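You operate a simulated robot arm through the tools that you are given. There is no shell and no other tool. Be economical: measure what you need, move in short steps, check, and stop when the job is done.

You are at the controls of a simulated two-armed robot. One attempt, no reset.

## Task
Brake the green cart, then hoist the white bundle onto it.
Fine: leave it hooked and latched, the weight off the hook.

The check looks at the end state, three seconds after you hand in, the way a careful person would. Anything else that was tipped, shoved, dropped, spilled or broken makes it a failure.

## Robot
Two 7-joint arms with two-finger parallel grippers on one trunk, on a base that drives. Base frame: it is fixed to the floor where the robot stands at the start and does not move with it; the origin is under the middle of the robot, x ahead of it, y to its left, z up. Units: mm, rad, N and s.
The left shoulder is at the start at [50, 187, 910], the right one opposite. Places, roughly: cart brake lever [400, 0, 400]; deck of the green cart [700, -300, 200]; grey hoist [900, 300, 2900]; grey hoist hook [900, 300, 700]. Payload 3.43 kg a hand.
The TCP of each hand is the grasp point between the finger pads, 30 mm short of the fingertips. In the tool frame z runs along the fingers and y along their closing line. Largest opening 94 mm; finger width 28, thickness 10; the body of the gripper, 50 by 96 mm, starts 55 mm behind the TCP.
Orientation is that of the tool frame in the base frame, as [roll, pitch, yaw] about the fixed x, y, z axes, in that order (R = Rz(yaw) Ry(pitch) Rx(roll)). With the fingers straight down and closing along the base's y, the tool's x points along the base's -x, its y along +y and its z along -z.

## Interface
- The arms move only by the tool step_arm. It takes "left_commands", "right_commands" or both (then of equal length, played together; a hand with none holds still); each is text: rows parted by semicolons, each of 6 numbers parted by spaces: the shift along the tool's x, y, z in mm, then the turn, a rotation vector about the tool's x, y, z in rad. In form: x y z rx ry rz; .... A call has 1 to 8 rows; each row is the pose to reach, as a shift and turn from the pose commanded when the call began, along the tool's axes at that moment. "left_claw" and "right_claw" are, for a hand that has rows, the opening, from 0 (shut) to 1 (fully open), set as the call begins (left out, the last holds). A row lasts 0.2 s, in which the tool goes at most 50 mm and 0.15 rad; a call with a longer step from one row to the next is refused whole, and so is a gripper value outside its range. Where a pose cannot be reached the arm comes as near as it can. A force on the tool above 90 N (or 10 N above the force at the start of the call, whichever is more), or a blocked arm, ends the call early, and 0.2 s more pass. Each finger travels about 153 mm/s and halts on what it meets, pressing with about 43 N; the grip force reading is that of the motor and also rises with nothing between the fingers. The clock runs only during rows and for 0.2 s after the last one: add rows that repeat a pose to give the fingers time. It gives the time, the measured TCP pose, the force on the tool (base axes), the opening and the grip force at its end, in the units of the frame above (readings bear some noise), with the torque about the TCP (base axes, N m) and any sound that the robot's microphone picked up.
- Cameras (640 x 400 px; columns grow to the right, rows downward): "scene" is now at [117, 2.9, 1044.7]; the picture's right is [0.00, -1.00, 0.00], its down [-0.75, -0.00, -0.66] and it looks along [0.66, 0.00, -0.75] (base axes); focal length 258 px, centre (320, 200). "left" rides on the left gripper at [76, -14, -102] in its tool frame; the picture's right is [0.18, 0.98, 0.00], its down [-0.75, 0.14, -0.64] and it looks along [-0.63, 0.12, 0.77] (tool axes); focal length 243 px, centre (320, 200). "right" rides on the right gripper at [76, 14, -102] in its tool frame; the picture's right is [-0.18, 0.98, 0.00], its down [-0.75, -0.14, -0.64] and it looks along [-0.63, -0.12, 0.77] (tool axes); focal length 243 px, centre (320, 200). There is no depth. A picture from a camera that has moved, and an enlarged one, comes with that camera's place and axes in the base frame and with its lens. The place of the scene camera against the robot may be out by one fixed shift of up to 25 mm in any direction.
- grab_frame(camera): a new picture of that camera. No time passes.
- lift_body(by): slides the trunk up (or, below 0, down) by that many mm; the arms and the scene camera ride with it, the base frame stays. It gives what a move gives, with no picture.
- steer(legs): drives the robot by 1 to 6 legs, each [ahead, left, turn to the left] in mm, mm and rad, along the robot's own axes; the way and the turn of a leg run together, so that a leg with both is an arc; at most 1500 mm and 3.142 rad a leg. The arms and the cameras ride along, it lands a little off, and it stops where it bumps. It gives what a move gives.
- head_to(pan, tilt): turns the head with the scene camera to pan (to the left, within 1.396 rad either way) and tilt (down, from -0.506 to 1.204), counted from straight ahead of the robot. It gives what a move gives.
- close_up(camera, box): a new picture of the part [left, top, right, bottom] of that camera's present view, enlarged. No time passes.
- sign_off(): hands the job in; it is judged then, once.

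Go step by step. Nothing tells you exact positions but the pictures and the camera data: compare them with the known pose of the tool, close in by small moves and look again before you grip or let go. The budget is 120 turns and 92 pictures, counting those below and the enlarged ones. Unless the task says otherwise, let go and move clear before handing in, and close with one line.

The tools are called after "Call:" by a JSON object that holds its "api" and its "payload". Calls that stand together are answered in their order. step_arm: Moves the arms, as the interface text tells. Its arguments: {"type":"object","properties":{"left_commands":{"type":"string"},"left_claw":{"type":"number"},"right_commands":{"type":"string"},"right_claw":{"type":"number"}},"required":[]} The other tools are called the same way: lift_body (by) slides the trunk up or down; steer (legs) drives the base; head_to (pan, tilt) turns the head that bears the scene camera; grab_frame (camera) takes a picture; close_up (camera, box) takes an enlarged picture of a part of a camera's view; sign_off () hands the job in.

At the start:

```text
time: 0.0
left_eef_pos: [488.9, 234.1, 714.4]
left_ee_rot: [3.141, -0.001, -3.141]
left_ft_force: [1.3, 0.4, -1.0]
left_torque: [-0.01, 0.01, -0.01]
left_grip_width: 94.2
left_grasp_force: 0.2
right_eef_pos: [496.4, -141.7, 685.5]
right_ee_rot: [-3.141, -0.001, 3.14]
right_ft_force: [0.1, 0.1, 0.6]
right_torque: [-0.02, 0.01, 0.02]
right_grip_width: 94.2
right_grasp_force: 0.1
trunk travel left (down, up): [-125.0, 307.0]
robot x, y, heading: [-4.2, -2.1, 0.003]
head pan, tilt: [0.0, 0.85]
```

scene: 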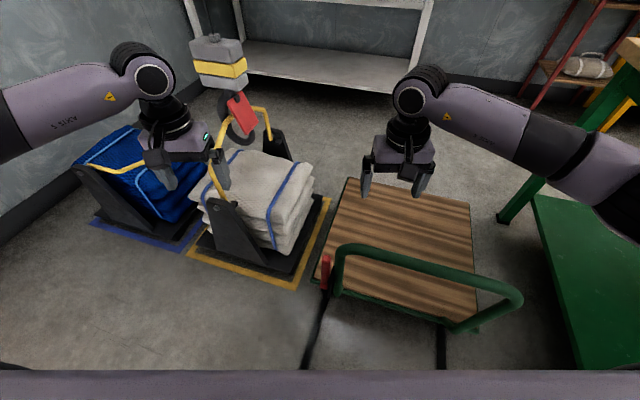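
right: 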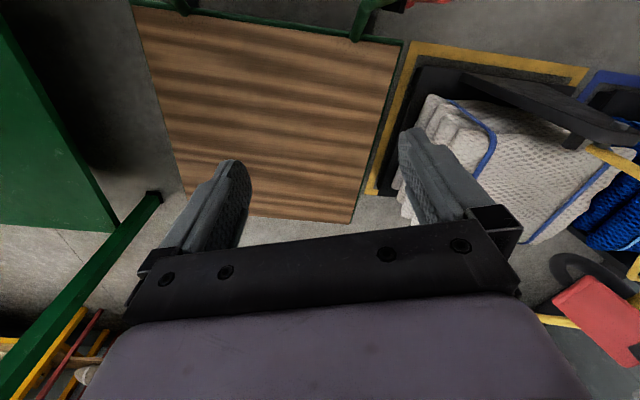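
left: 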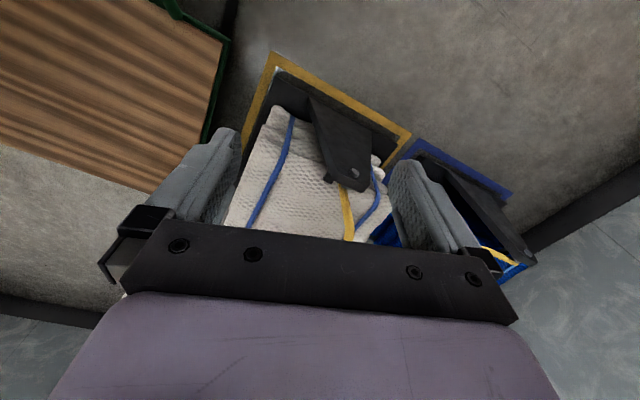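

I see the green cart with its red brake lever at left front, the white bundle on a pallet with a yellow bail, and a hoist hook block near it. I'll look closer at these.

Call:
{"api": "close_up", "payload": {"camera": "scene", "box": [160, 20, 340, 290]}}

Call:
{"api": "close_up", "payload": {"camera": "scene", "box": [280, 220, 540, 370]}}

Call:
{"api": "head_to", "payload": {"pan": 0.3, "tilt": 0.1}}

Call:
{"api": "grab_frame", "payload": {"camera": "scene"}}

```text
1.48 times, centred on (250, 155) of scene
camera zoom: at [117.0, 2.9, 1044.7], right [0.0, -1.0, 0.0], down [-0.75, 0.0, -0.66], along [0.66, 0.0, -0.75], focal length 383 px, centre (424, 267)
```

zoom: 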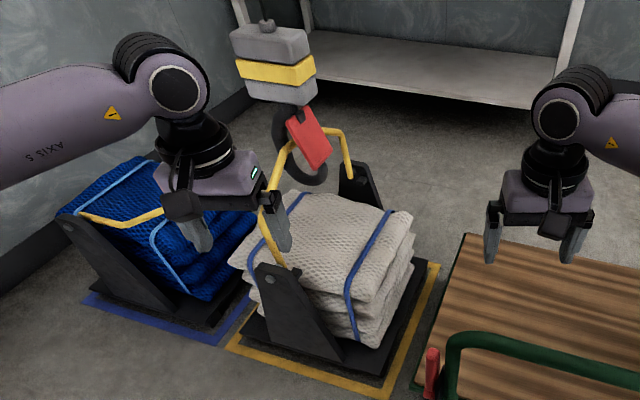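

```text
2.46 times, centred on (410, 295) of scene
camera zoom: at [117.0, 2.9, 1044.7], right [0.0, -1.0, 0.0], down [-0.75, 0.0, -0.66], along [0.66, 0.0, -0.75], focal length 636 px, centre (98, -34)
```

zoom: 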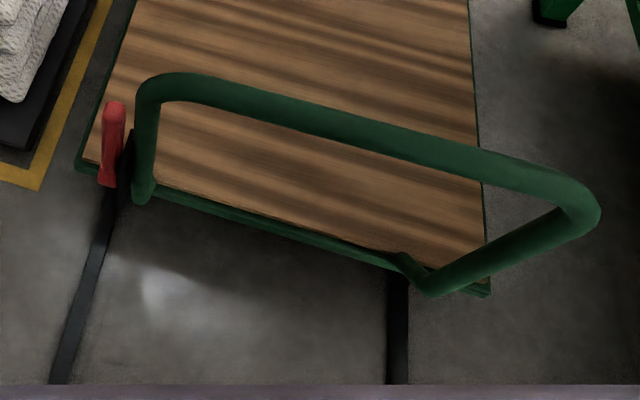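

```text
time: 1.1
left_eef_pos: [489.7, 234.2, 714.9]
left_ee_rot: [3.142, -0.001, 3.142]
left_ft_force: [-0.1, -0.8, 0.7]
left_torque: [0.03, -0.05, -0.04]
left_grip_width: 94.0
left_grasp_force: 0.1
right_eef_pos: [497.4, -141.7, 685.6]
right_ee_rot: [-3.141, 0.002, -3.141]
right_ft_force: [0.3, -0.7, 1.0]
right_torque: [0.0, 0.03, -0.01]
right_grip_width: 94.1
right_grasp_force: 0.1
trunk travel left (down, up): [-125.0, 307.0]
robot x, y, heading: [2.9, -0.4, -0.003]
head pan, tilt: [0.3, 0.099]
```

```text
86 pictures are left
camera scene: at [126.7, 30.1, 1111.7], right [0.3, -0.96, 0.0], down [-0.1, -0.03, -0.99], along [0.95, 0.29, -0.1], focal length 258 px, centre (320, 200)
```

scene: 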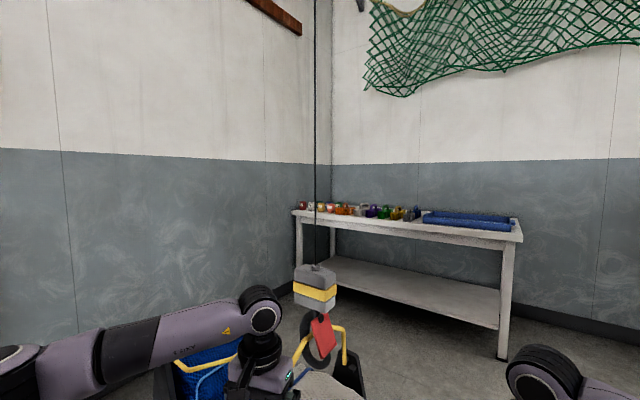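

The hook block hangs on a rope. I need to find the hoist's control, so I'll look up and around.

Call:
{"api": "head_to", "payload": {"pan": 0.3, "tilt": -0.506}}

Call:
{"api": "grab_frame", "payload": {"camera": "scene"}}

Call:
{"api": "head_to", "payload": {"pan": 1.39, "tilt": 0.3}}

Call:
{"api": "grab_frame", "payload": {"camera": "scene"}}

Call:
{"api": "head_to", "payload": {"pan": -1.2, "tilt": 0.3}}

Call:
{"api": "grab_frame", "payload": {"camera": "scene"}}

```text
time: 2.1
left_eef_pos: [490.3, 233.5, 715.4]
left_ee_rot: [3.141, 0.001, 3.141]
left_ft_force: [-1.0, -0.2, 0.3]
left_torque: [-0.02, 0.03, -0.01]
left_grip_width: 94.0
left_grasp_force: 0.0
right_eef_pos: [497.3, -142.5, 685.2]
right_ee_rot: [-3.141, 0.0, -3.141]
right_ft_force: [0.3, -0.3, -0.4]
right_torque: [-0.02, 0.01, 0.03]
right_grip_width: 94.2
right_grasp_force: 0.0
trunk travel left (down, up): [-125.0, 307.0]
robot x, y, heading: [-0.0, 1.6, 0.005]
head pan, tilt: [0.3, -0.499]
```

```text
85 pictures are left
camera scene: at [102.9, 22.7, 1160.9], right [0.3, -0.96, 0.0], down [0.46, 0.14, -0.88], along [0.84, 0.26, 0.48], focal length 258 px, centre (320, 200)
```

scene: 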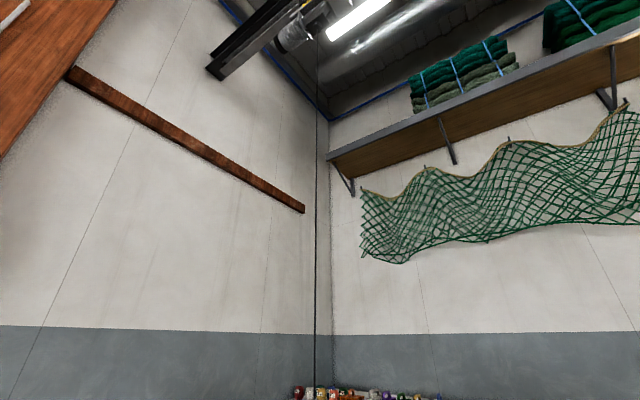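

```text
time: 3.4
left_eef_pos: [490.9, 234.4, 713.8]
left_ee_rot: [-3.141, -0.001, -3.142]
left_ft_force: [0.0, -0.6, 0.9]
left_torque: [0.01, 0.01, 0.0]
left_grip_width: 94.0
left_grasp_force: 0.0
right_eef_pos: [496.2, -142.0, 684.7]
right_ee_rot: [3.141, 0.001, -3.141]
right_ft_force: [-0.5, 0.3, 0.5]
right_torque: [-0.02, -0.01, -0.01]
right_grip_width: 94.1
right_grasp_force: 0.0
trunk travel left (down, up): [-125.0, 307.0]
robot x, y, heading: [-2.0, 0.8, -0.004]
head pan, tilt: [1.389, 0.3]
```

```text
84 pictures are left
camera scene: at [55.7, 94.7, 1093.2], right [0.98, -0.18, 0.0], down [-0.05, -0.29, -0.96], along [0.17, 0.94, -0.3], focal length 258 px, centre (320, 200)
```

scene: 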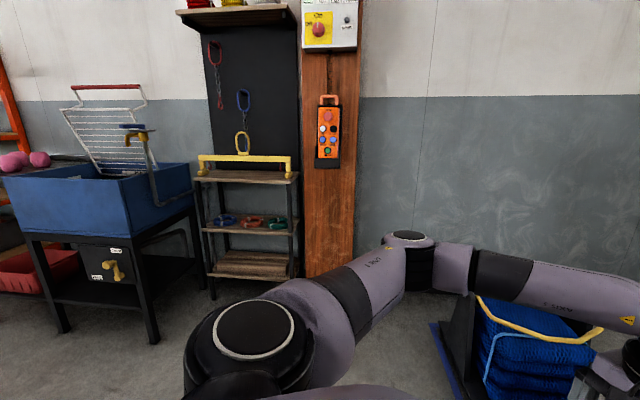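

```text
time: 5.8
left_eef_pos: [489.4, 234.6, 715.1]
left_ee_rot: [3.14, 0.0, 3.141]
left_ft_force: [-1.0, 0.8, 0.8]
left_torque: [0.02, -0.02, -0.01]
left_grip_width: 94.2
left_grasp_force: 0.1
right_eef_pos: [496.3, -142.2, 685.0]
right_ee_rot: [-3.141, -0.001, -3.141]
right_ft_force: [-0.5, 0.6, 1.0]
right_torque: [-0.01, -0.01, 0.03]
right_grip_width: 94.1
right_grasp_force: 0.1
trunk travel left (down, up): [-125.0, 307.0]
robot x, y, heading: [0.2, 0.1, -0.0]
head pan, tilt: [-1.201, 0.3]
```

```text
83 pictures are left
camera scene: at [72.6, -84.1, 1093.1], right [-0.93, -0.36, 0.0], down [-0.11, 0.28, -0.96], along [0.35, -0.89, -0.3], focal length 258 px, centre (320, 200)
```

scene: 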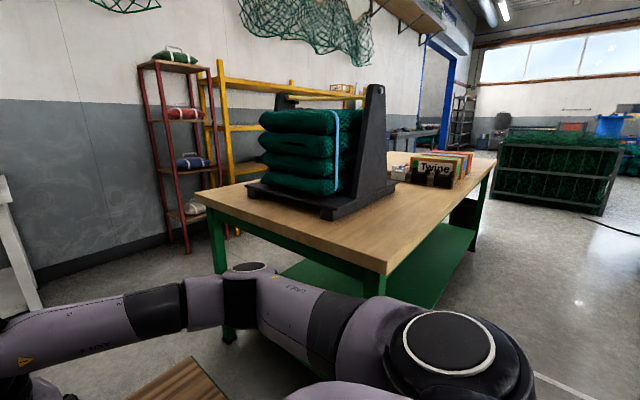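

There's an orange pendant (with an e-stop box above) on the post to the left. I'll zoom in on it.

Call:
{"api": "head_to", "payload": {"pan": 1.39, "tilt": 0.1}}

Call:
{"api": "close_up", "payload": {"camera": "scene", "box": [290, 60, 370, 110]}}

Call:
{"api": "close_up", "payload": {"camera": "scene", "box": [290, 140, 370, 230]}}

Call:
{"api": "grab_frame", "payload": {"camera": "scene"}}

```text
time: 8.1
left_eef_pos: [491.3, 235.7, 715.4]
left_ee_rot: [-3.142, 0.0, -3.141]
left_ft_force: [0.0, 0.8, -0.2]
left_torque: [0.0, 0.03, -0.01]
left_grip_width: 94.2
left_grasp_force: 0.2
right_eef_pos: [497.2, -141.8, 685.3]
right_ee_rot: [-3.142, -0.001, 3.141]
right_ft_force: [0.3, 0.0, 0.5]
right_torque: [-0.01, 0.04, 0.02]
right_grip_width: 93.8
right_grasp_force: 0.1
trunk travel left (down, up): [-125.0, 307.0]
robot x, y, heading: [1.2, -0.6, 0.001]
head pan, tilt: [1.389, 0.099]
```

```text
8.00 times, centred on (330, 85) of scene
camera zoom: at [55.5, 93.4, 1111.8], right [0.98, -0.18, 0.0], down [-0.02, -0.1, -1.0], along [0.18, 0.98, -0.1], focal length 2068 px, centre (240, 1120)
```

zoom: 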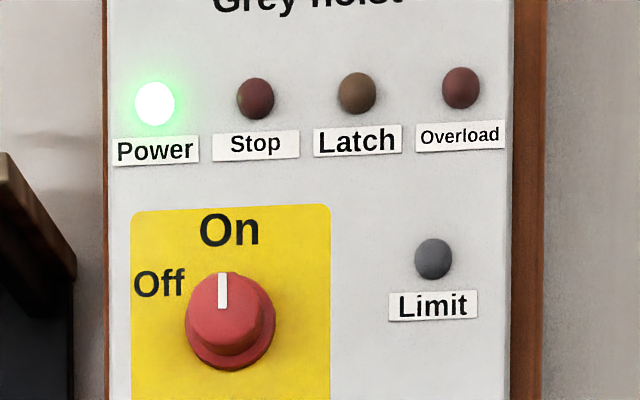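

```text
4.44 times, centred on (330, 185) of scene
camera zoom: at [55.5, 93.4, 1111.8], right [0.98, -0.18, 0.0], down [-0.02, -0.1, -1.0], along [0.18, 0.98, -0.1], focal length 1149 px, centre (276, 267)
```

zoom: 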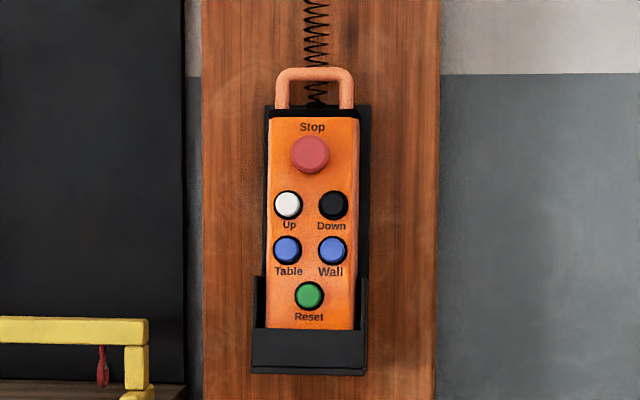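

```text
80 pictures are left
camera scene: at [55.5, 93.4, 1111.8], right [0.98, -0.18, 0.0], down [-0.02, -0.1, -1.0], along [0.18, 0.98, -0.1], focal length 258 px, centre (320, 200)
```

scene: 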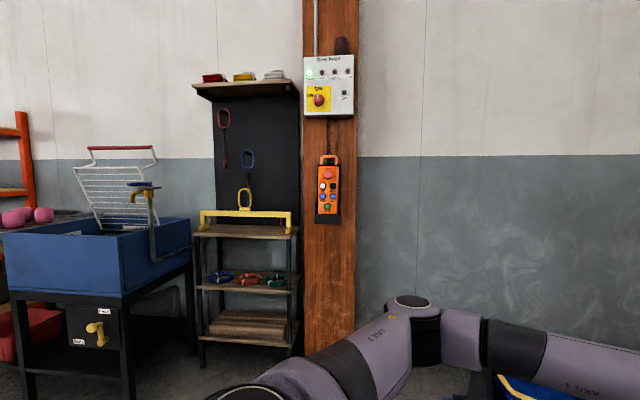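

The pendant has Up/Down/Table/Wall/Reset/Stop and the panel shows power on. Now I'll inspect the brake lever and hook from the scene camera tilted differently.

Call:
{"api": "head_to", "payload": {"pan": 0.0, "tilt": 1.2}}

Call:
{"api": "grab_frame", "payload": {"camera": "scene"}}

Call:
{"api": "close_up", "payload": {"camera": "scene", "box": [260, 80, 420, 180]}}

Call:
{"api": "head_to", "payload": {"pan": 0.3, "tilt": 0.5}}

Call:
{"api": "close_up", "payload": {"camera": "scene", "box": [260, 130, 420, 300]}}

```text
time: 9.6
left_eef_pos: [490.4, 233.5, 715.0]
left_ee_rot: [3.141, 0.0, -3.141]
left_ft_force: [-0.1, 0.0, 0.2]
left_torque: [0.0, -0.01, 0.0]
left_grip_width: 93.9
left_grasp_force: 0.0
right_eef_pos: [496.6, -143.0, 684.2]
right_ee_rot: [3.142, 0.0, -3.141]
right_ft_force: [0.3, -0.4, 0.7]
right_torque: [0.02, 0.02, -0.03]
right_grip_width: 93.9
right_grasp_force: 0.0
trunk travel left (down, up): [-125.0, 307.0]
robot x, y, heading: [1.5, 2.1, 0.0]
head pan, tilt: [0.0, 1.201]
```

```text
79 pictures are left
camera scene: at [94.8, 2.9, 1021.1], right [0.0, -1.0, 0.0], down [-0.93, 0.0, -0.36], along [0.36, 0.0, -0.93], focal length 258 px, centre (320, 200)
```

scene: 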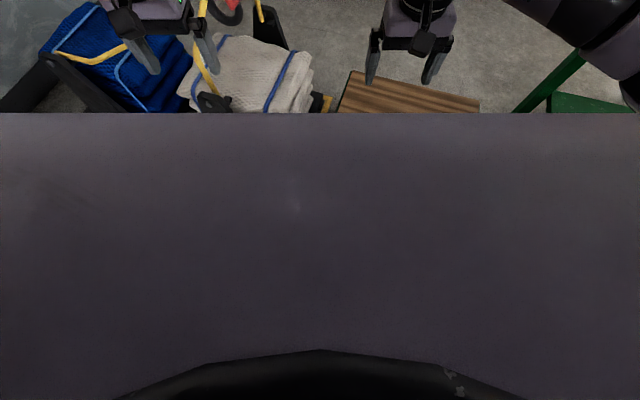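

```text
4.00 times, centred on (340, 130) of scene
camera zoom: at [94.8, 2.9, 1021.1], right [0.0, -1.0, 0.0], down [-0.93, 0.0, -0.36], along [0.36, 0.0, -0.93], focal length 1034 px, centre (240, 480)
```

zoom: 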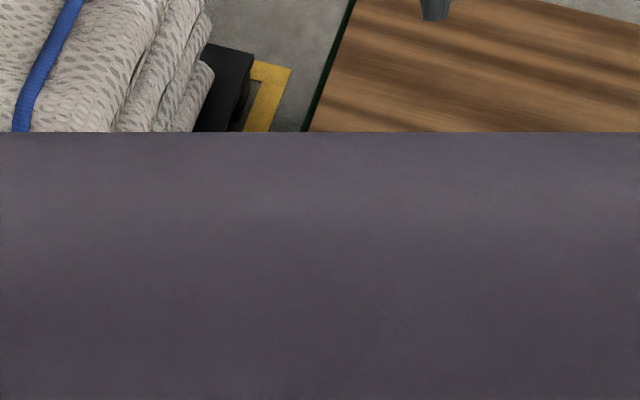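

```text
time: 10.7
left_eef_pos: [490.5, 233.9, 715.7]
left_ee_rot: [3.14, 0.001, 3.141]
left_ft_force: [0.2, 0.2, -0.4]
left_torque: [0.01, -0.01, 0.02]
left_grip_width: 94.0
left_grasp_force: 0.0
right_eef_pos: [497.4, -143.2, 685.7]
right_ee_rot: [3.14, -0.001, 3.141]
right_ft_force: [0.4, -0.2, 0.4]
right_torque: [-0.01, 0.01, 0.02]
right_grip_width: 94.1
right_grasp_force: 0.1
trunk travel left (down, up): [-125.0, 307.0]
robot x, y, heading: [3.3, 1.1, 0.0]
head pan, tilt: [0.3, 0.499]
```

```text
2.35 times, centred on (340, 215) of scene
camera zoom: at [125.7, 29.8, 1074.6], right [0.3, -0.96, 0.0], down [-0.46, -0.14, -0.88], along [0.84, 0.26, -0.48], focal length 608 px, centre (273, 165)
```

zoom: 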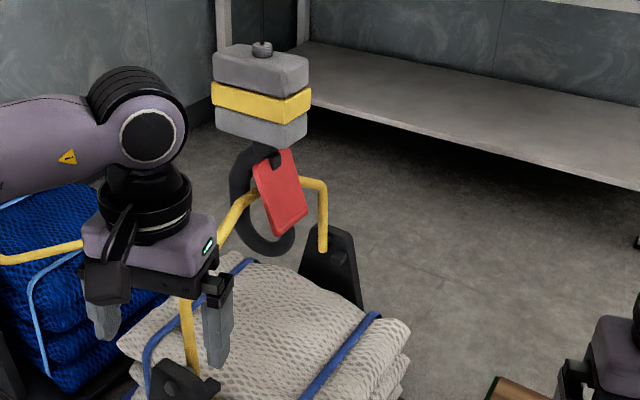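

The hook with a red latch hangs beside or through the yellow bail; I can't tell yet. I'll back off to see the brake side of the cart.

Call:
{"api": "steer", "payload": {"legs": [[-350, 0, 0]]}}

Call:
{"api": "head_to", "payload": {"pan": 0.0, "tilt": 0.8}}

Call:
{"api": "grab_frame", "payload": {"camera": "scene"}}

Call:
{"api": "close_up", "payload": {"camera": "scene", "box": [260, 110, 500, 260]}}

Call:
{"api": "close_up", "payload": {"camera": "scene", "box": [200, 30, 340, 120]}}

```text
time: 12.9
left_eef_pos: [142.9, 232.4, 715.7]
left_ee_rot: [-3.141, 0.0, 3.14]
left_ft_force: [-0.1, 1.0, -0.3]
left_torque: [0.03, -0.03, 0.02]
left_grip_width: 94.0
left_grasp_force: 0.1
right_eef_pos: [148.6, -142.6, 685.7]
right_ee_rot: [3.141, 0.001, 3.139]
right_ft_force: [0.5, -1.1, 0.3]
right_torque: [-0.01, 0.0, 0.01]
right_grip_width: 94.2
right_grasp_force: 0.1
trunk travel left (down, up): [-125.0, 307.0]
robot x, y, heading: [-345.2, 0.3, -0.003]
head pan, tilt: [0.3, 0.499]
```

```text
time: 13.8
left_eef_pos: [144.8, 234.2, 715.1]
left_ee_rot: [3.142, 0.001, 3.14]
left_ft_force: [-0.1, -0.4, 0.9]
left_torque: [-0.02, 0.01, -0.02]
left_grip_width: 94.0
left_grasp_force: 0.1
right_eef_pos: [149.3, -143.6, 685.4]
right_ee_rot: [-3.14, 0.0, 3.14]
right_ft_force: [-1.0, -0.8, 0.3]
right_torque: [0.01, 0.04, -0.01]
right_grip_width: 94.2
right_grasp_force: 0.1
trunk travel left (down, up): [-125.0, 307.0]
robot x, y, heading: [-345.8, -3.4, -0.002]
head pan, tilt: [0.0, 0.799]
```

```text
76 pictures are left
camera scene: at [-228.2, 3.0, 1048.8], right [0.0, -1.0, 0.0], down [-0.72, 0.0, -0.7], along [0.7, 0.0, -0.72], focal length 258 px, centre (320, 200)
```

scene: 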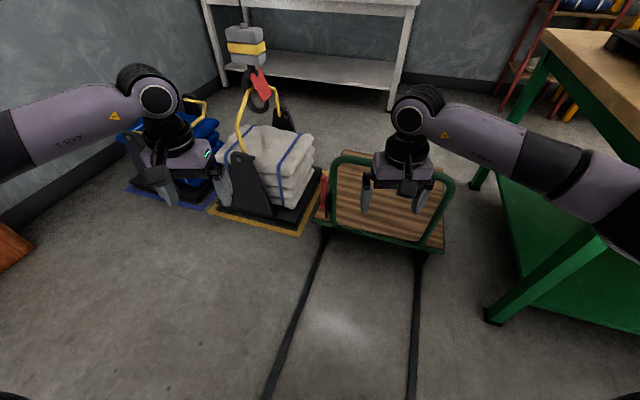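

```text
2.67 times, centred on (380, 185) of scene
camera zoom: at [-228.2, 3.0, 1048.8], right [0.0, -1.0, 0.0], down [-0.72, 0.0, -0.7], along [0.7, 0.0, -0.72], focal length 689 px, centre (160, 240)
```

zoom: 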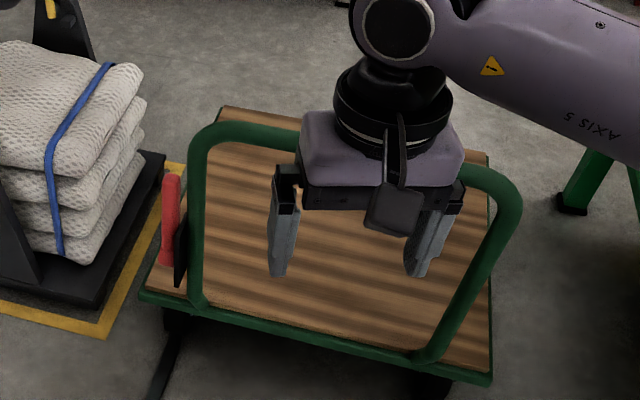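

```text
4.44 times, centred on (270, 75) of scene
camera zoom: at [-228.2, 3.0, 1048.8], right [0.0, -1.0, 0.0], down [-0.72, 0.0, -0.7], along [0.7, 0.0, -0.72], focal length 1149 px, centre (542, 756)
```

zoom: 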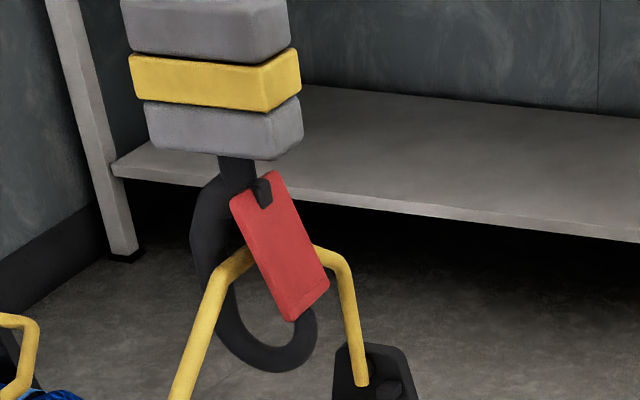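

The cart stands on floor rails with its red lever upright at about (415,-8,350–490). I'll move the left hand to view the lever and plate from its camera.

Call:
{"api": "step_arm", "payload": {"left_commands": "-10 -34 20 0 0 0; -20 -68 40 0 0 0; -30 -102 60 0 0 0; -40 -136 80 0 0 0; -50 -150 100 0 0 0"}}

Call:
{"api": "grab_frame", "payload": {"camera": "left"}}

```text
time: 14.9
left_eef_pos: [193.7, 82.8, 614.4]
left_ee_rot: [3.141, 0.001, 3.14]
left_ft_force: [-0.1, 0.4, 0.8]
left_torque: [-0.03, -0.02, 0.0]
left_grip_width: 93.9
left_grasp_force: 0.1
right_eef_pos: [149.2, -143.3, 686.0]
right_ee_rot: [3.141, 0.001, 3.141]
right_ft_force: [-0.4, 0.0, 1.0]
right_torque: [-0.01, 0.03, -0.02]
right_grip_width: 94.1
right_grasp_force: 0.2
trunk travel left (down, up): [-125.0, 307.0]
robot x, y, heading: [-347.2, -2.7, -0.002]
head pan, tilt: [0.0, 0.799]
```

```text
73 pictures are left
camera left: at [115.8, 69.0, 717.2], right [-0.18, 0.98, 0.0], down [0.75, 0.14, 0.64], along [0.63, 0.12, -0.77], focal length 243 px, centre (320, 200)
```

left: 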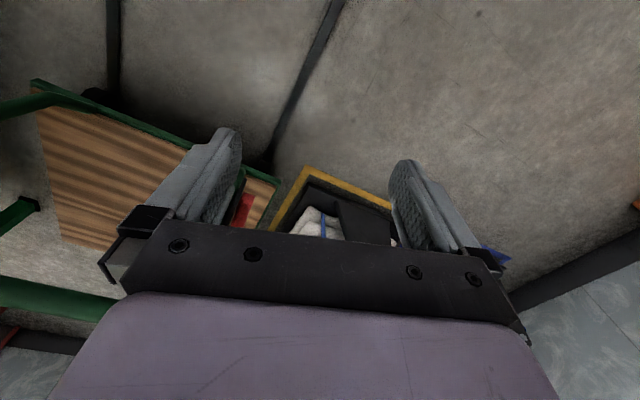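

The lever is hidden behind a finger; I'll move the hand forward to see it from above.

Call:
{"api": "step_arm", "payload": {"left_commands": "-45 0 0 0 0 0; -90 0 0 0 0 0; -135 0 0 0 0 0; -160 0 0 0 0 0"}}

Call:
{"api": "close_up", "payload": {"camera": "left", "box": [130, 20, 370, 180]}}

Call:
{"api": "grab_frame", "payload": {"camera": "left"}}

```text
time: 15.9
left_eef_pos: [258.5, 94.5, 616.8]
left_ee_rot: [3.141, 0.0, 3.138]
left_ft_force: [0.1, 0.2, 0.0]
left_torque: [-0.01, 0.0, 0.02]
left_grip_width: 94.0
left_grasp_force: 0.1
left hand out of reach, approached as far as the arm can: row 2, 3, 4
right_eef_pos: [149.8, -142.1, 685.5]
right_ee_rot: [-3.141, 0.002, 3.14]
right_ft_force: [0.5, 0.0, 0.4]
right_torque: [0.05, -0.01, 0.0]
right_grip_width: 93.9
right_grasp_force: 0.0
trunk travel left (down, up): [-125.0, 307.0]
robot x, y, heading: [-347.6, -1.2, 0.001]
head pan, tilt: [0.0, 0.799]
```

```text
2.50 times, centred on (250, 100) of left
camera zoom: at [182.1, 80.0, 719.5], right [-0.18, 0.98, 0.0], down [0.75, 0.14, 0.64], along [0.63, 0.12, -0.77], focal length 606 px, centre (495, 450)
```

zoom: 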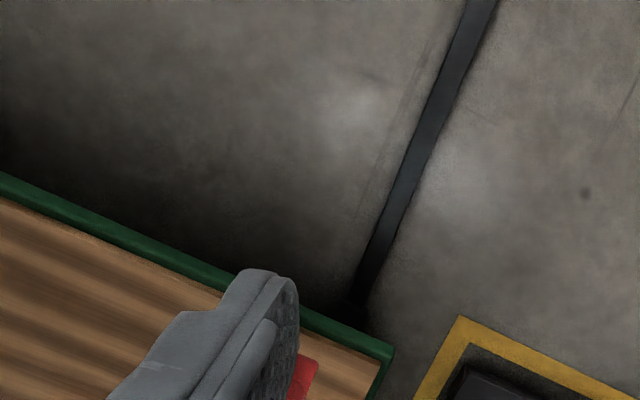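

```text
71 pictures are left
camera left: at [182.1, 80.0, 719.5], right [-0.18, 0.98, 0.0], down [0.75, 0.14, 0.64], along [0.63, 0.12, -0.77], focal length 243 px, centre (320, 200)
```

left: 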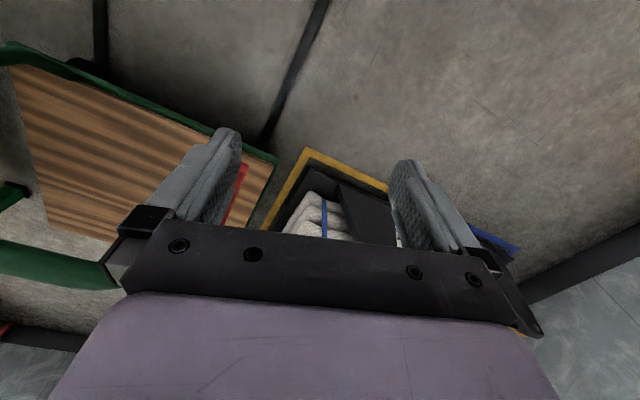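

Out of arm reach here, so I'll drive forward 150 mm and look again.

Call:
{"api": "steer", "payload": {"legs": [[150, 0, 0]]}}

Call:
{"api": "grab_frame", "payload": {"camera": "left"}}

Call:
{"api": "grab_frame", "payload": {"camera": "scene"}}

```text
time: 17.3
left_eef_pos: [406.9, 93.0, 616.2]
left_ee_rot: [-3.141, 0.0, 3.141]
left_ft_force: [0.0, -0.1, -0.4]
left_torque: [0.05, -0.01, 0.05]
left_grip_width: 94.4
left_grasp_force: 0.0
right_eef_pos: [296.7, -143.7, 686.8]
right_ee_rot: [3.141, -0.001, 3.14]
right_ft_force: [-0.2, 0.1, -0.3]
right_torque: [0.0, 0.02, 0.02]
right_grip_width: 93.8
right_grasp_force: 0.1
trunk travel left (down, up): [-125.0, 307.0]
robot x, y, heading: [-198.4, -1.7, 0.0]
head pan, tilt: [0.0, 0.799]
```

```text
70 pictures are left
camera left: at [331.0, 79.6, 719.4], right [-0.18, 0.98, 0.0], down [0.75, 0.14, 0.64], along [0.63, 0.12, -0.77], focal length 243 px, centre (320, 200)
```

left: 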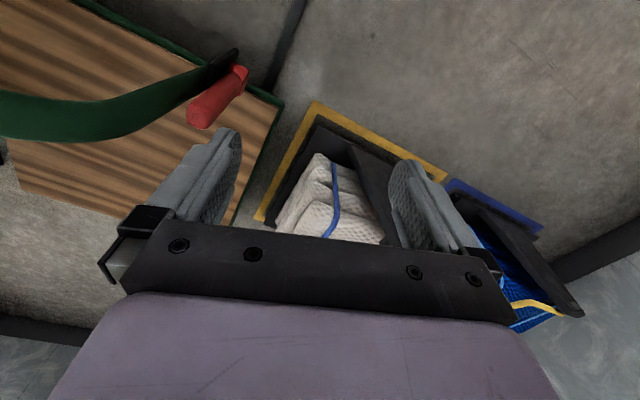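

```text
69 pictures are left
camera scene: at [-79.3, 2.6, 1048.8], right [0.0, -1.0, 0.0], down [-0.72, 0.0, -0.7], along [0.7, 0.0, -0.72], focal length 258 px, centre (320, 200)
```

scene: 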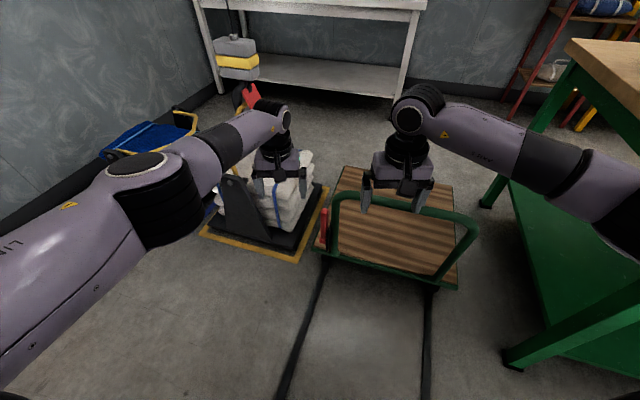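

Call:
{"api": "close_up", "payload": {"camera": "left", "box": [140, 20, 300, 150]}}

Call:
{"api": "close_up", "payload": {"camera": "scene", "box": [290, 190, 370, 270]}}

```text
3.08 times, centred on (220, 85) of left
camera zoom: at [331.0, 79.6, 719.4], right [-0.18, 0.98, 0.0], down [0.75, 0.14, 0.64], along [0.63, 0.12, -0.77], focal length 746 px, centre (628, 554)
```

zoom: 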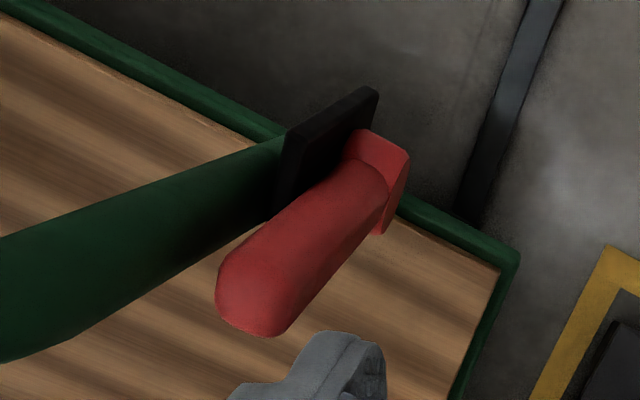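

```text
5.00 times, centred on (330, 230) of scene
camera zoom: at [-79.3, 2.6, 1048.8], right [0.0, -1.0, 0.0], down [-0.72, 0.0, -0.7], along [0.7, 0.0, -0.72], focal length 1293 px, centre (270, 50)
```

zoom: 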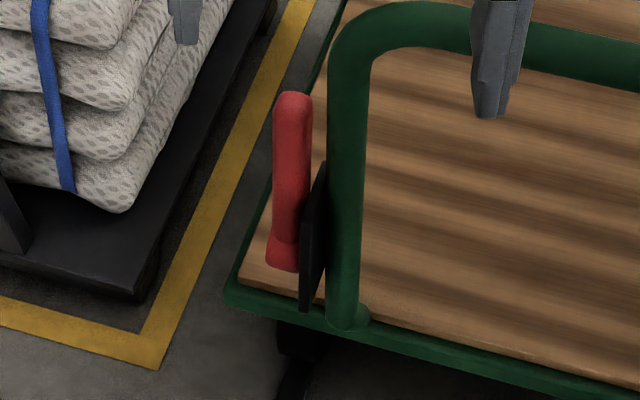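

Lever pivots low on a black plate on the green post. I'll look for markings and for its swing direction.

Call:
{"api": "close_up", "payload": {"camera": "scene", "box": [318, 204, 348, 256]}}

Call:
{"api": "close_up", "payload": {"camera": "left", "box": [205, 40, 255, 80]}}

Call:
{"api": "close_up", "payload": {"camera": "right", "box": [160, 0, 640, 200]}}

```text
7.69 times, centred on (333, 230) of scene
camera zoom: at [-79.3, 2.6, 1048.8], right [0.0, -1.0, 0.0], down [-0.72, 0.0, -0.7], along [0.7, 0.0, -0.72], focal length 1989 px, centre (220, -31)
```

zoom: 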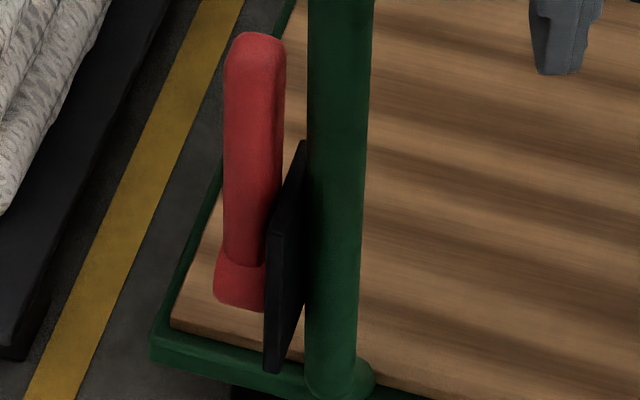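

```text
10.00 times, centred on (230, 60) of left
camera zoom: at [331.0, 79.6, 719.4], right [-0.18, 0.98, 0.0], down [0.75, 0.14, 0.64], along [0.63, 0.12, -0.77], focal length 2426 px, centre (1220, 1600)
```

zoom: 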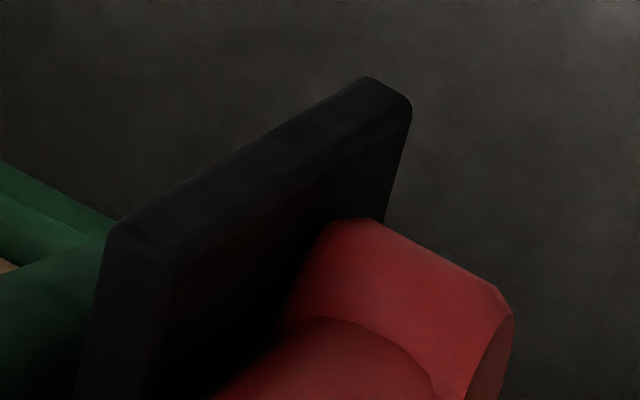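

```text
1.33 times, centred on (400, 100) of right
camera zoom: at [220.0, -130.2, 787.1], right [0.19, 0.98, 0.0], down [0.75, -0.14, 0.64], along [0.63, -0.12, -0.77], focal length 324 px, centre (213, 333)
```

zoom: 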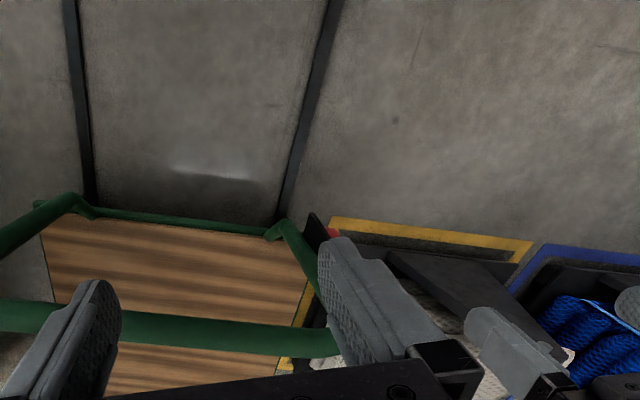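

No markings from this side; I'll turn the left hand to look at the plate's outer (left) face.

Call:
{"api": "step_arm", "payload": {"left_commands": "0 0 0 0 0 0.15; 0 0 0 0 0 0.3; 0 0 0 0 0 0.45; 0 0 0 0 0 0.6; 0 0 0 0 0 0.75; 0 0 0 0 0 0.9; 0 0 0 0 0 1.05; 0 0 0 0 0 1.2"}}

Call:
{"api": "close_up", "payload": {"camera": "left", "box": [140, 0, 500, 220]}}

```text
time: 19.1
left_eef_pos: [350.3, 138.5, 663.3]
left_ee_rot: [-3.137, 0.04, 2.477]
left_ft_force: [0.9, -0.5, 0.8]
left_torque: [-0.01, -0.05, -0.02]
left_grip_width: 94.3
left_grasp_force: 0.1
left hand out of reach, approached as far as the arm can: row 3, 4, 5, 6, 7, 8
right_eef_pos: [297.1, -143.6, 685.6]
right_ee_rot: [3.141, 0.0, 3.139]
right_ft_force: [0.0, 0.0, 0.3]
right_torque: [0.01, 0.0, -0.03]
right_grip_width: 93.5
right_grasp_force: 0.1
trunk travel left (down, up): [-125.0, 307.0]
robot x, y, heading: [-198.2, 0.1, -0.003]
head pan, tilt: [0.0, 0.799]
```

```text
1.78 times, centred on (320, 110) of left
camera zoom: at [279.5, 178.2, 763.4], right [0.46, 0.89, -0.01], down [0.66, -0.34, 0.67], along [0.59, -0.32, -0.74], focal length 431 px, centre (320, 360)
```

zoom: 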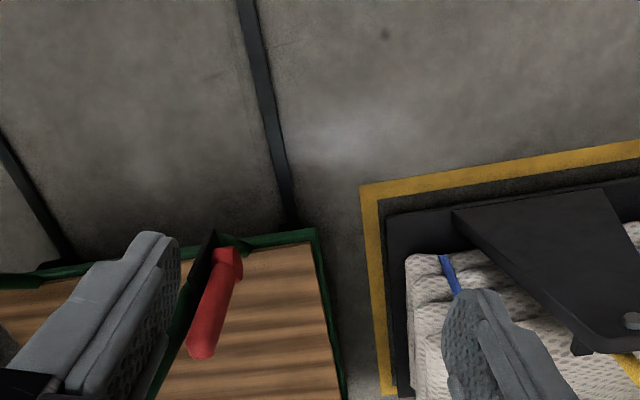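

No label on this face either. I'll straddle the lever with open fingers along x and feel the swing; first drive closer to have reach.

Call:
{"api": "steer", "payload": {"legs": [[120, 0, 0]]}}

Call:
{"api": "step_arm", "payload": {"left_commands": "0 0 0 0 0 0"}}

```text
time: 20.4
left_eef_pos: [470.3, 139.8, 664.1]
left_ee_rot: [-3.139, 0.04, 2.477]
left_ft_force: [0.7, 0.5, -1.1]
left_torque: [0.05, 0.01, 0.01]
left_grip_width: 94.1
left_grasp_force: 0.1
right_eef_pos: [415.6, -142.9, 686.0]
right_ee_rot: [3.14, 0.002, 3.139]
right_ft_force: [-0.5, 0.0, 0.7]
right_torque: [0.01, -0.01, -0.01]
right_grip_width: 94.4
right_grasp_force: 0.1
trunk travel left (down, up): [-125.0, 307.0]
robot x, y, heading: [-79.6, -1.3, -0.005]
head pan, tilt: [0.0, 0.799]
```

```text
time: 20.8
left_eef_pos: [471.5, 138.2, 662.8]
left_ee_rot: [-3.139, 0.04, 2.477]
left_ft_force: [-0.1, 0.1, 0.5]
left_torque: [0.01, 0.01, 0.02]
left_grip_width: 93.9
left_grasp_force: 0.0
right_eef_pos: [416.9, -143.8, 685.0]
right_ee_rot: [-3.141, 0.001, 3.14]
right_ft_force: [0.5, -0.5, 0.1]
right_torque: [-0.02, -0.04, 0.0]
right_grip_width: 94.2
right_grasp_force: 0.1
trunk travel left (down, up): [-125.0, 307.0]
robot x, y, heading: [-76.9, 0.2, -0.004]
head pan, tilt: [0.0, 0.799]
```

Call:
{"api": "step_arm", "payload": {"left_commands": "-4 -13 10 0 0 0.15; -8 -26 20 0 0 0.3; -12 -40 31 0 0 0.45; -16 -53 42 0 0 0.6; -20 -66 52 0 0 0.75; -24 -80 63 0 0 0.9"}}

Call:
{"api": "grab_frame", "payload": {"camera": "left"}}

```text
time: 22.2
left_eef_pos: [330.5, 140.6, 746.0]
left_ee_rot: [2.976, 0.051, 1.942]
left_ft_force: [0.5, 0.3, -0.8]
left_torque: [0.0, 0.01, 0.01]
left_grip_width: 94.3
left_grasp_force: 0.1
left hand out of reach, approached as far as the arm can: row 1, 2, 3, 4, 5, 6
right_eef_pos: [416.8, -143.2, 684.3]
right_ee_rot: [-3.139, 0.0, 3.139]
right_ft_force: [0.2, -0.4, 0.1]
right_torque: [-0.03, 0.0, -0.06]
right_grip_width: 94.2
right_grasp_force: 0.0
trunk travel left (down, up): [-125.0, 307.0]
robot x, y, heading: [-77.2, -0.3, -0.0]
head pan, tilt: [0.0, 0.799]
```

```text
62 pictures are left
camera left: at [272.4, 205.9, 842.0], right [0.83, 0.53, 0.15], down [0.29, -0.66, 0.69], along [0.47, -0.53, -0.7], focal length 243 px, centre (320, 200)
```

left: 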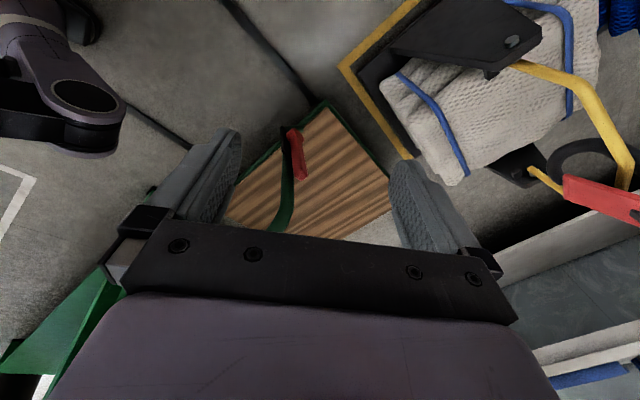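

The wrist can't turn that way. I'll return to the standard orientation and use the right finger of the open left hand as a pusher beside the lever.

Call:
{"api": "step_arm", "payload": {"left_commands": "-11 0 14 0.0142 0.0178 -0.1475; -22 0 28 0.0284 0.0356 -0.295; -33 0 42 0.0427 0.0534 -0.4425; -44 0 56 0.0569 0.0712 -0.59; -55 0 70 0.0711 0.089 -0.7375; -66 -1 84 0.0853 0.1068 -0.885; -77 -1 98 0.0995 0.1246 -1.0325; -88 -1 112 0.1137 0.1424 -1.18"}}

```text
time: 24.0
left_eef_pos: [378.8, 62.1, 641.5]
left_ee_rot: [3.141, 0.002, 3.13]
left_ft_force: [-1.0, 0.2, 0.3]
left_torque: [0.01, 0.01, 0.02]
left_grip_width: 94.0
left_grasp_force: 0.0
right_eef_pos: [416.0, -143.1, 685.4]
right_ee_rot: [3.141, -0.001, 3.14]
right_ft_force: [0.9, 0.7, -0.7]
right_torque: [-0.02, -0.01, -0.01]
right_grip_width: 94.0
right_grasp_force: 0.2
trunk travel left (down, up): [-125.0, 307.0]
robot x, y, heading: [-77.4, 3.0, -0.001]
head pan, tilt: [0.0, 0.799]
```

Call:
{"api": "step_arm", "payload": {"left_commands": "0 -14 40 0 0 0; 0 -27 80 0 0 0; 0 -27 120 0 0 0; 0 -27 161 0 0 0"}}

Call:
{"api": "grab_frame", "payload": {"camera": "left"}}

Call:
{"api": "close_up", "payload": {"camera": "scene", "box": [250, 170, 410, 300]}}

```text
time: 25.0
left_eef_pos: [380.0, 37.0, 479.7]
left_ee_rot: [3.14, 0.003, 3.129]
left_ft_force: [0.2, 0.8, -0.4]
left_torque: [0.0, -0.02, 0.04]
left_grip_width: 94.1
left_grasp_force: 0.0
right_eef_pos: [416.5, -143.0, 685.1]
right_ee_rot: [-3.141, -0.001, 3.139]
right_ft_force: [-0.6, -0.2, 0.0]
right_torque: [0.0, 0.0, 0.0]
right_grip_width: 94.1
right_grasp_force: 0.1
trunk travel left (down, up): [-125.0, 307.0]
robot x, y, heading: [-78.6, 1.2, 0.001]
head pan, tilt: [0.0, 0.799]
```

```text
61 pictures are left
camera left: at [302.8, 22.6, 583.0], right [-0.17, 0.99, 0.0], down [0.75, 0.13, 0.64], along [0.63, 0.11, -0.77], focal length 243 px, centre (320, 200)
```

left: 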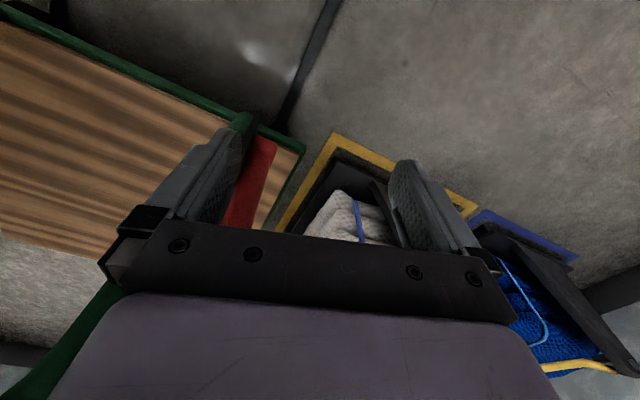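

```text
3.08 times, centred on (330, 235) of scene
camera zoom: at [39.9, 2.4, 1048.8], right [0.0, -1.0, 0.0], down [-0.72, 0.0, -0.7], along [0.7, 0.0, -0.72], focal length 796 px, centre (289, 92)
```

zoom: 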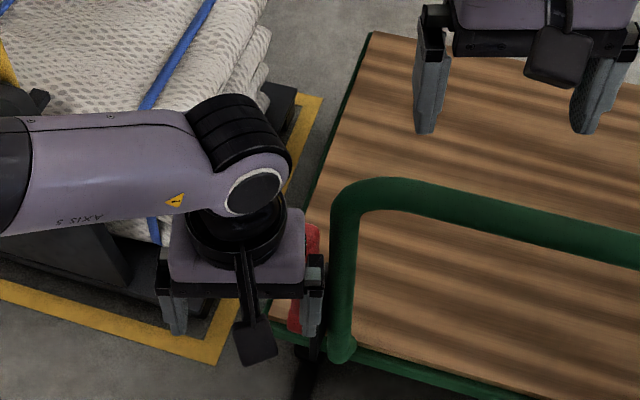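

Call:
{"api": "step_arm", "payload": {"left_commands": "-20 0 0 0 0 0; -35 0 0 0 0 0; -40 0 0 0 0 0"}}

Call:
{"api": "step_arm", "payload": {"left_commands": "-8 0 0 0 0 0; -12 0 0 0 0 0"}}

Call:
{"api": "close_up", "payload": {"camera": "scene", "box": [250, 170, 410, 300]}}

Call:
{"api": "grab_frame", "payload": {"camera": "left"}}

```text
time: 25.8
left_eef_pos: [408.1, 32.3, 479.8]
left_ee_rot: [3.139, -0.017, 3.113]
left_ft_force: [-62.1, 12.5, 21.0]
left_torque: [-1.29, -1.13, -3.19]
left_grip_width: 87.7
left_grasp_force: 0.1
right_eef_pos: [413.8, -142.3, 687.7]
right_ee_rot: [3.141, 0.005, 3.142]
right_ft_force: [0.3, -0.6, -0.6]
right_torque: [-0.01, 0.0, 0.02]
right_grip_width: 94.2
right_grasp_force: 0.0
trunk travel left (down, up): [-125.0, 307.0]
robot x, y, heading: [-84.6, -1.1, 0.001]
head pan, tilt: [0.0, 0.799]
```

```text
time: 26.1
left_eef_pos: [406.6, 28.6, 476.2]
left_ee_rot: [3.141, -0.043, 3.096]
left_ft_force: [-21.5, 5.6, 5.8]
left_torque: [-0.52, -0.73, -0.99]
left_grip_width: 90.7
left_grasp_force: 0.1
right_eef_pos: [415.5, -143.1, 685.5]
right_ee_rot: [-3.141, -0.002, 3.141]
right_ft_force: [-0.8, 0.0, 0.0]
right_torque: [-0.01, -0.01, 0.0]
right_grip_width: 94.0
right_grasp_force: 0.0
trunk travel left (down, up): [-125.0, 307.0]
robot x, y, heading: [-79.2, -0.5, -0.002]
head pan, tilt: [0.0, 0.799]
stopped in row 1 (left hand): the force on the tool passed its limit (the readings are from after the stop); the commanded pose is now the measured one
```

```text
3.08 times, centred on (330, 235) of scene
camera zoom: at [37.8, 3.0, 1048.6], right [0.0, -1.0, 0.0], down [-0.72, 0.0, -0.7], along [0.7, 0.0, -0.72], focal length 796 px, centre (289, 92)
```

zoom: 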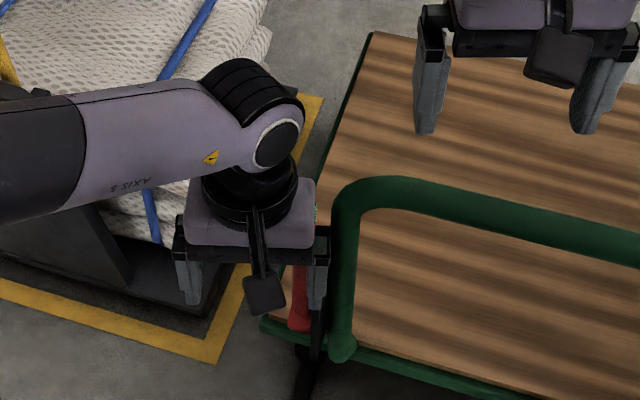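

```text
58 pictures are left
camera left: at [334.0, 18.0, 582.5], right [-0.14, 0.99, 0.01], down [0.79, 0.1, 0.61], along [0.6, 0.09, -0.79], focal length 243 px, centre (320, 200)
```

left: 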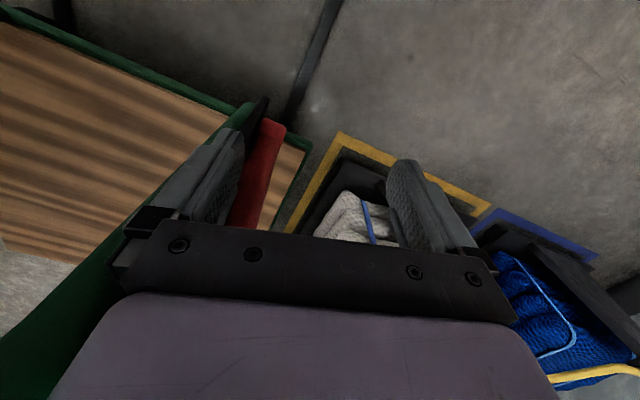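

The lever didn't go forward at over 60 N and the cart stayed put. I'll go over the lever and try pulling it toward the robot.

Call:
{"api": "step_arm", "payload": {"left_commands": "15 3 0 0 -0.043 -0.046; 15 6 -45 0 -0.043 -0.046; 0 6 -85 0 -0.043 -0.046; -45 6 -85 0 -0.043 -0.046; -90 6 -85 0 -0.043 -0.046; -90 6 -40 0 -0.043 -0.046; -90 6 0 0 -0.043 -0.046"}}

Call:
{"api": "grab_frame", "payload": {"camera": "left"}}

Call:
{"api": "close_up", "payload": {"camera": "scene", "box": [250, 170, 410, 300]}}

```text
time: 27.8
left_eef_pos: [475.3, 37.7, 509.5]
left_ee_rot: [3.14, 0.009, -3.135]
left_ft_force: [-0.4, -0.4, 1.1]
left_torque: [0.05, 0.01, -0.02]
left_grip_width: 93.9
left_grasp_force: 0.0
left hand out of reach, approached as far as the arm can: row 5, 6, 7
right_eef_pos: [416.0, -142.6, 685.0]
right_ee_rot: [-3.141, 0.0, -3.141]
right_ft_force: [0.1, 0.2, -0.6]
right_torque: [0.0, -0.01, -0.02]
right_grip_width: 93.8
right_grasp_force: 0.0
trunk travel left (down, up): [-125.0, 307.0]
robot x, y, heading: [-83.8, 2.6, 0.0]
head pan, tilt: [0.0, 0.799]
```

```text
57 pictures are left
camera left: at [398.4, 23.4, 612.6], right [-0.19, 0.98, 0.0], down [0.75, 0.15, 0.65], along [0.64, 0.12, -0.76], focal length 243 px, centre (320, 200)
```

left: 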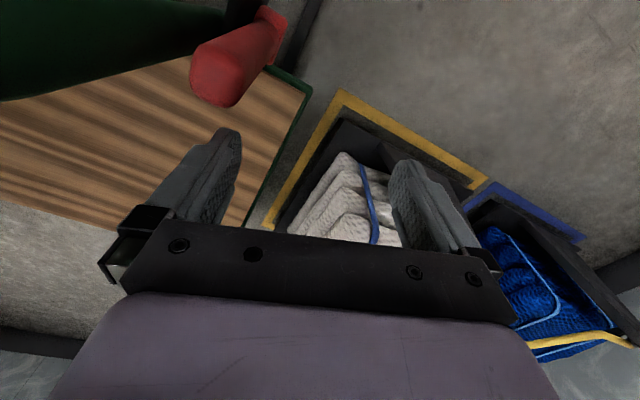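

```text
3.08 times, centred on (330, 235) of scene
camera zoom: at [39.1, 2.7, 1048.8], right [0.0, -1.0, 0.0], down [-0.72, 0.0, -0.7], along [0.7, 0.0, -0.72], focal length 796 px, centre (289, 92)
```

zoom: 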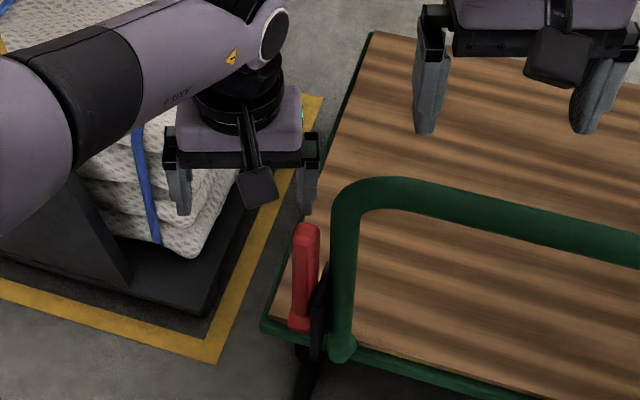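

Finger is beyond the lever but needs to go lower; I'll drive forward 60 mm, lower, then pull back.

Call:
{"api": "steer", "payload": {"legs": [[50, 0, 0]]}}

Call:
{"api": "step_arm", "payload": {"left_commands": "10 -2 20 0 0 0; 25 -2 45 0 0 0"}}

Call:
{"api": "grab_frame", "payload": {"camera": "left"}}

```text
time: 28.7
left_eef_pos: [526.0, 38.4, 510.8]
left_ee_rot: [3.139, 0.009, -3.135]
left_ft_force: [-0.6, 0.5, 0.1]
left_torque: [0.03, -0.05, 0.0]
left_grip_width: 93.8
left_grasp_force: 0.0
right_eef_pos: [465.8, -142.8, 684.3]
right_ee_rot: [3.141, 0.002, 3.14]
right_ft_force: [0.6, -0.3, 0.7]
right_torque: [0.0, 0.03, -0.04]
right_grip_width: 93.9
right_grasp_force: 0.0
trunk travel left (down, up): [-125.0, 307.0]
robot x, y, heading: [-30.7, -3.0, 0.0]
head pan, tilt: [0.0, 0.799]
```

```text
time: 29.3
left_eef_pos: [500.9, 35.5, 464.7]
left_ee_rot: [3.14, 0.009, -3.135]
left_ft_force: [-0.4, 0.3, 0.6]
left_torque: [0.01, -0.04, -0.01]
left_grip_width: 94.1
left_grasp_force: 0.1
right_eef_pos: [465.6, -142.7, 685.2]
right_ee_rot: [-3.14, -0.001, -3.142]
right_ft_force: [-0.2, -0.2, -0.8]
right_torque: [0.0, 0.01, -0.01]
right_grip_width: 93.8
right_grasp_force: 0.1
trunk travel left (down, up): [-125.0, 307.0]
robot x, y, heading: [-29.4, -1.8, 0.001]
head pan, tilt: [0.0, 0.799]
```

```text
55 pictures are left
camera left: at [423.8, 21.4, 567.1], right [-0.19, 0.98, 0.0], down [0.75, 0.15, 0.65], along [0.64, 0.13, -0.76], focal length 243 px, centre (320, 200)
```

left: 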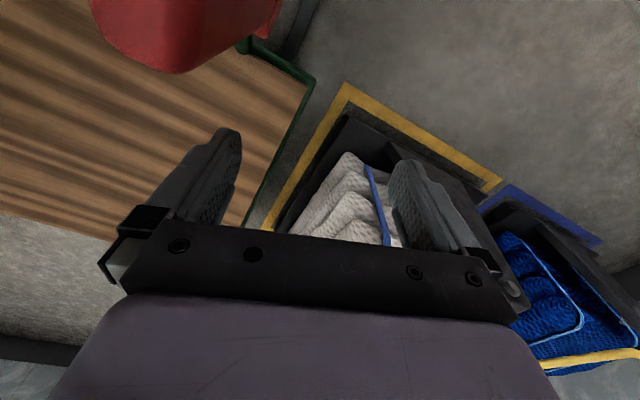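

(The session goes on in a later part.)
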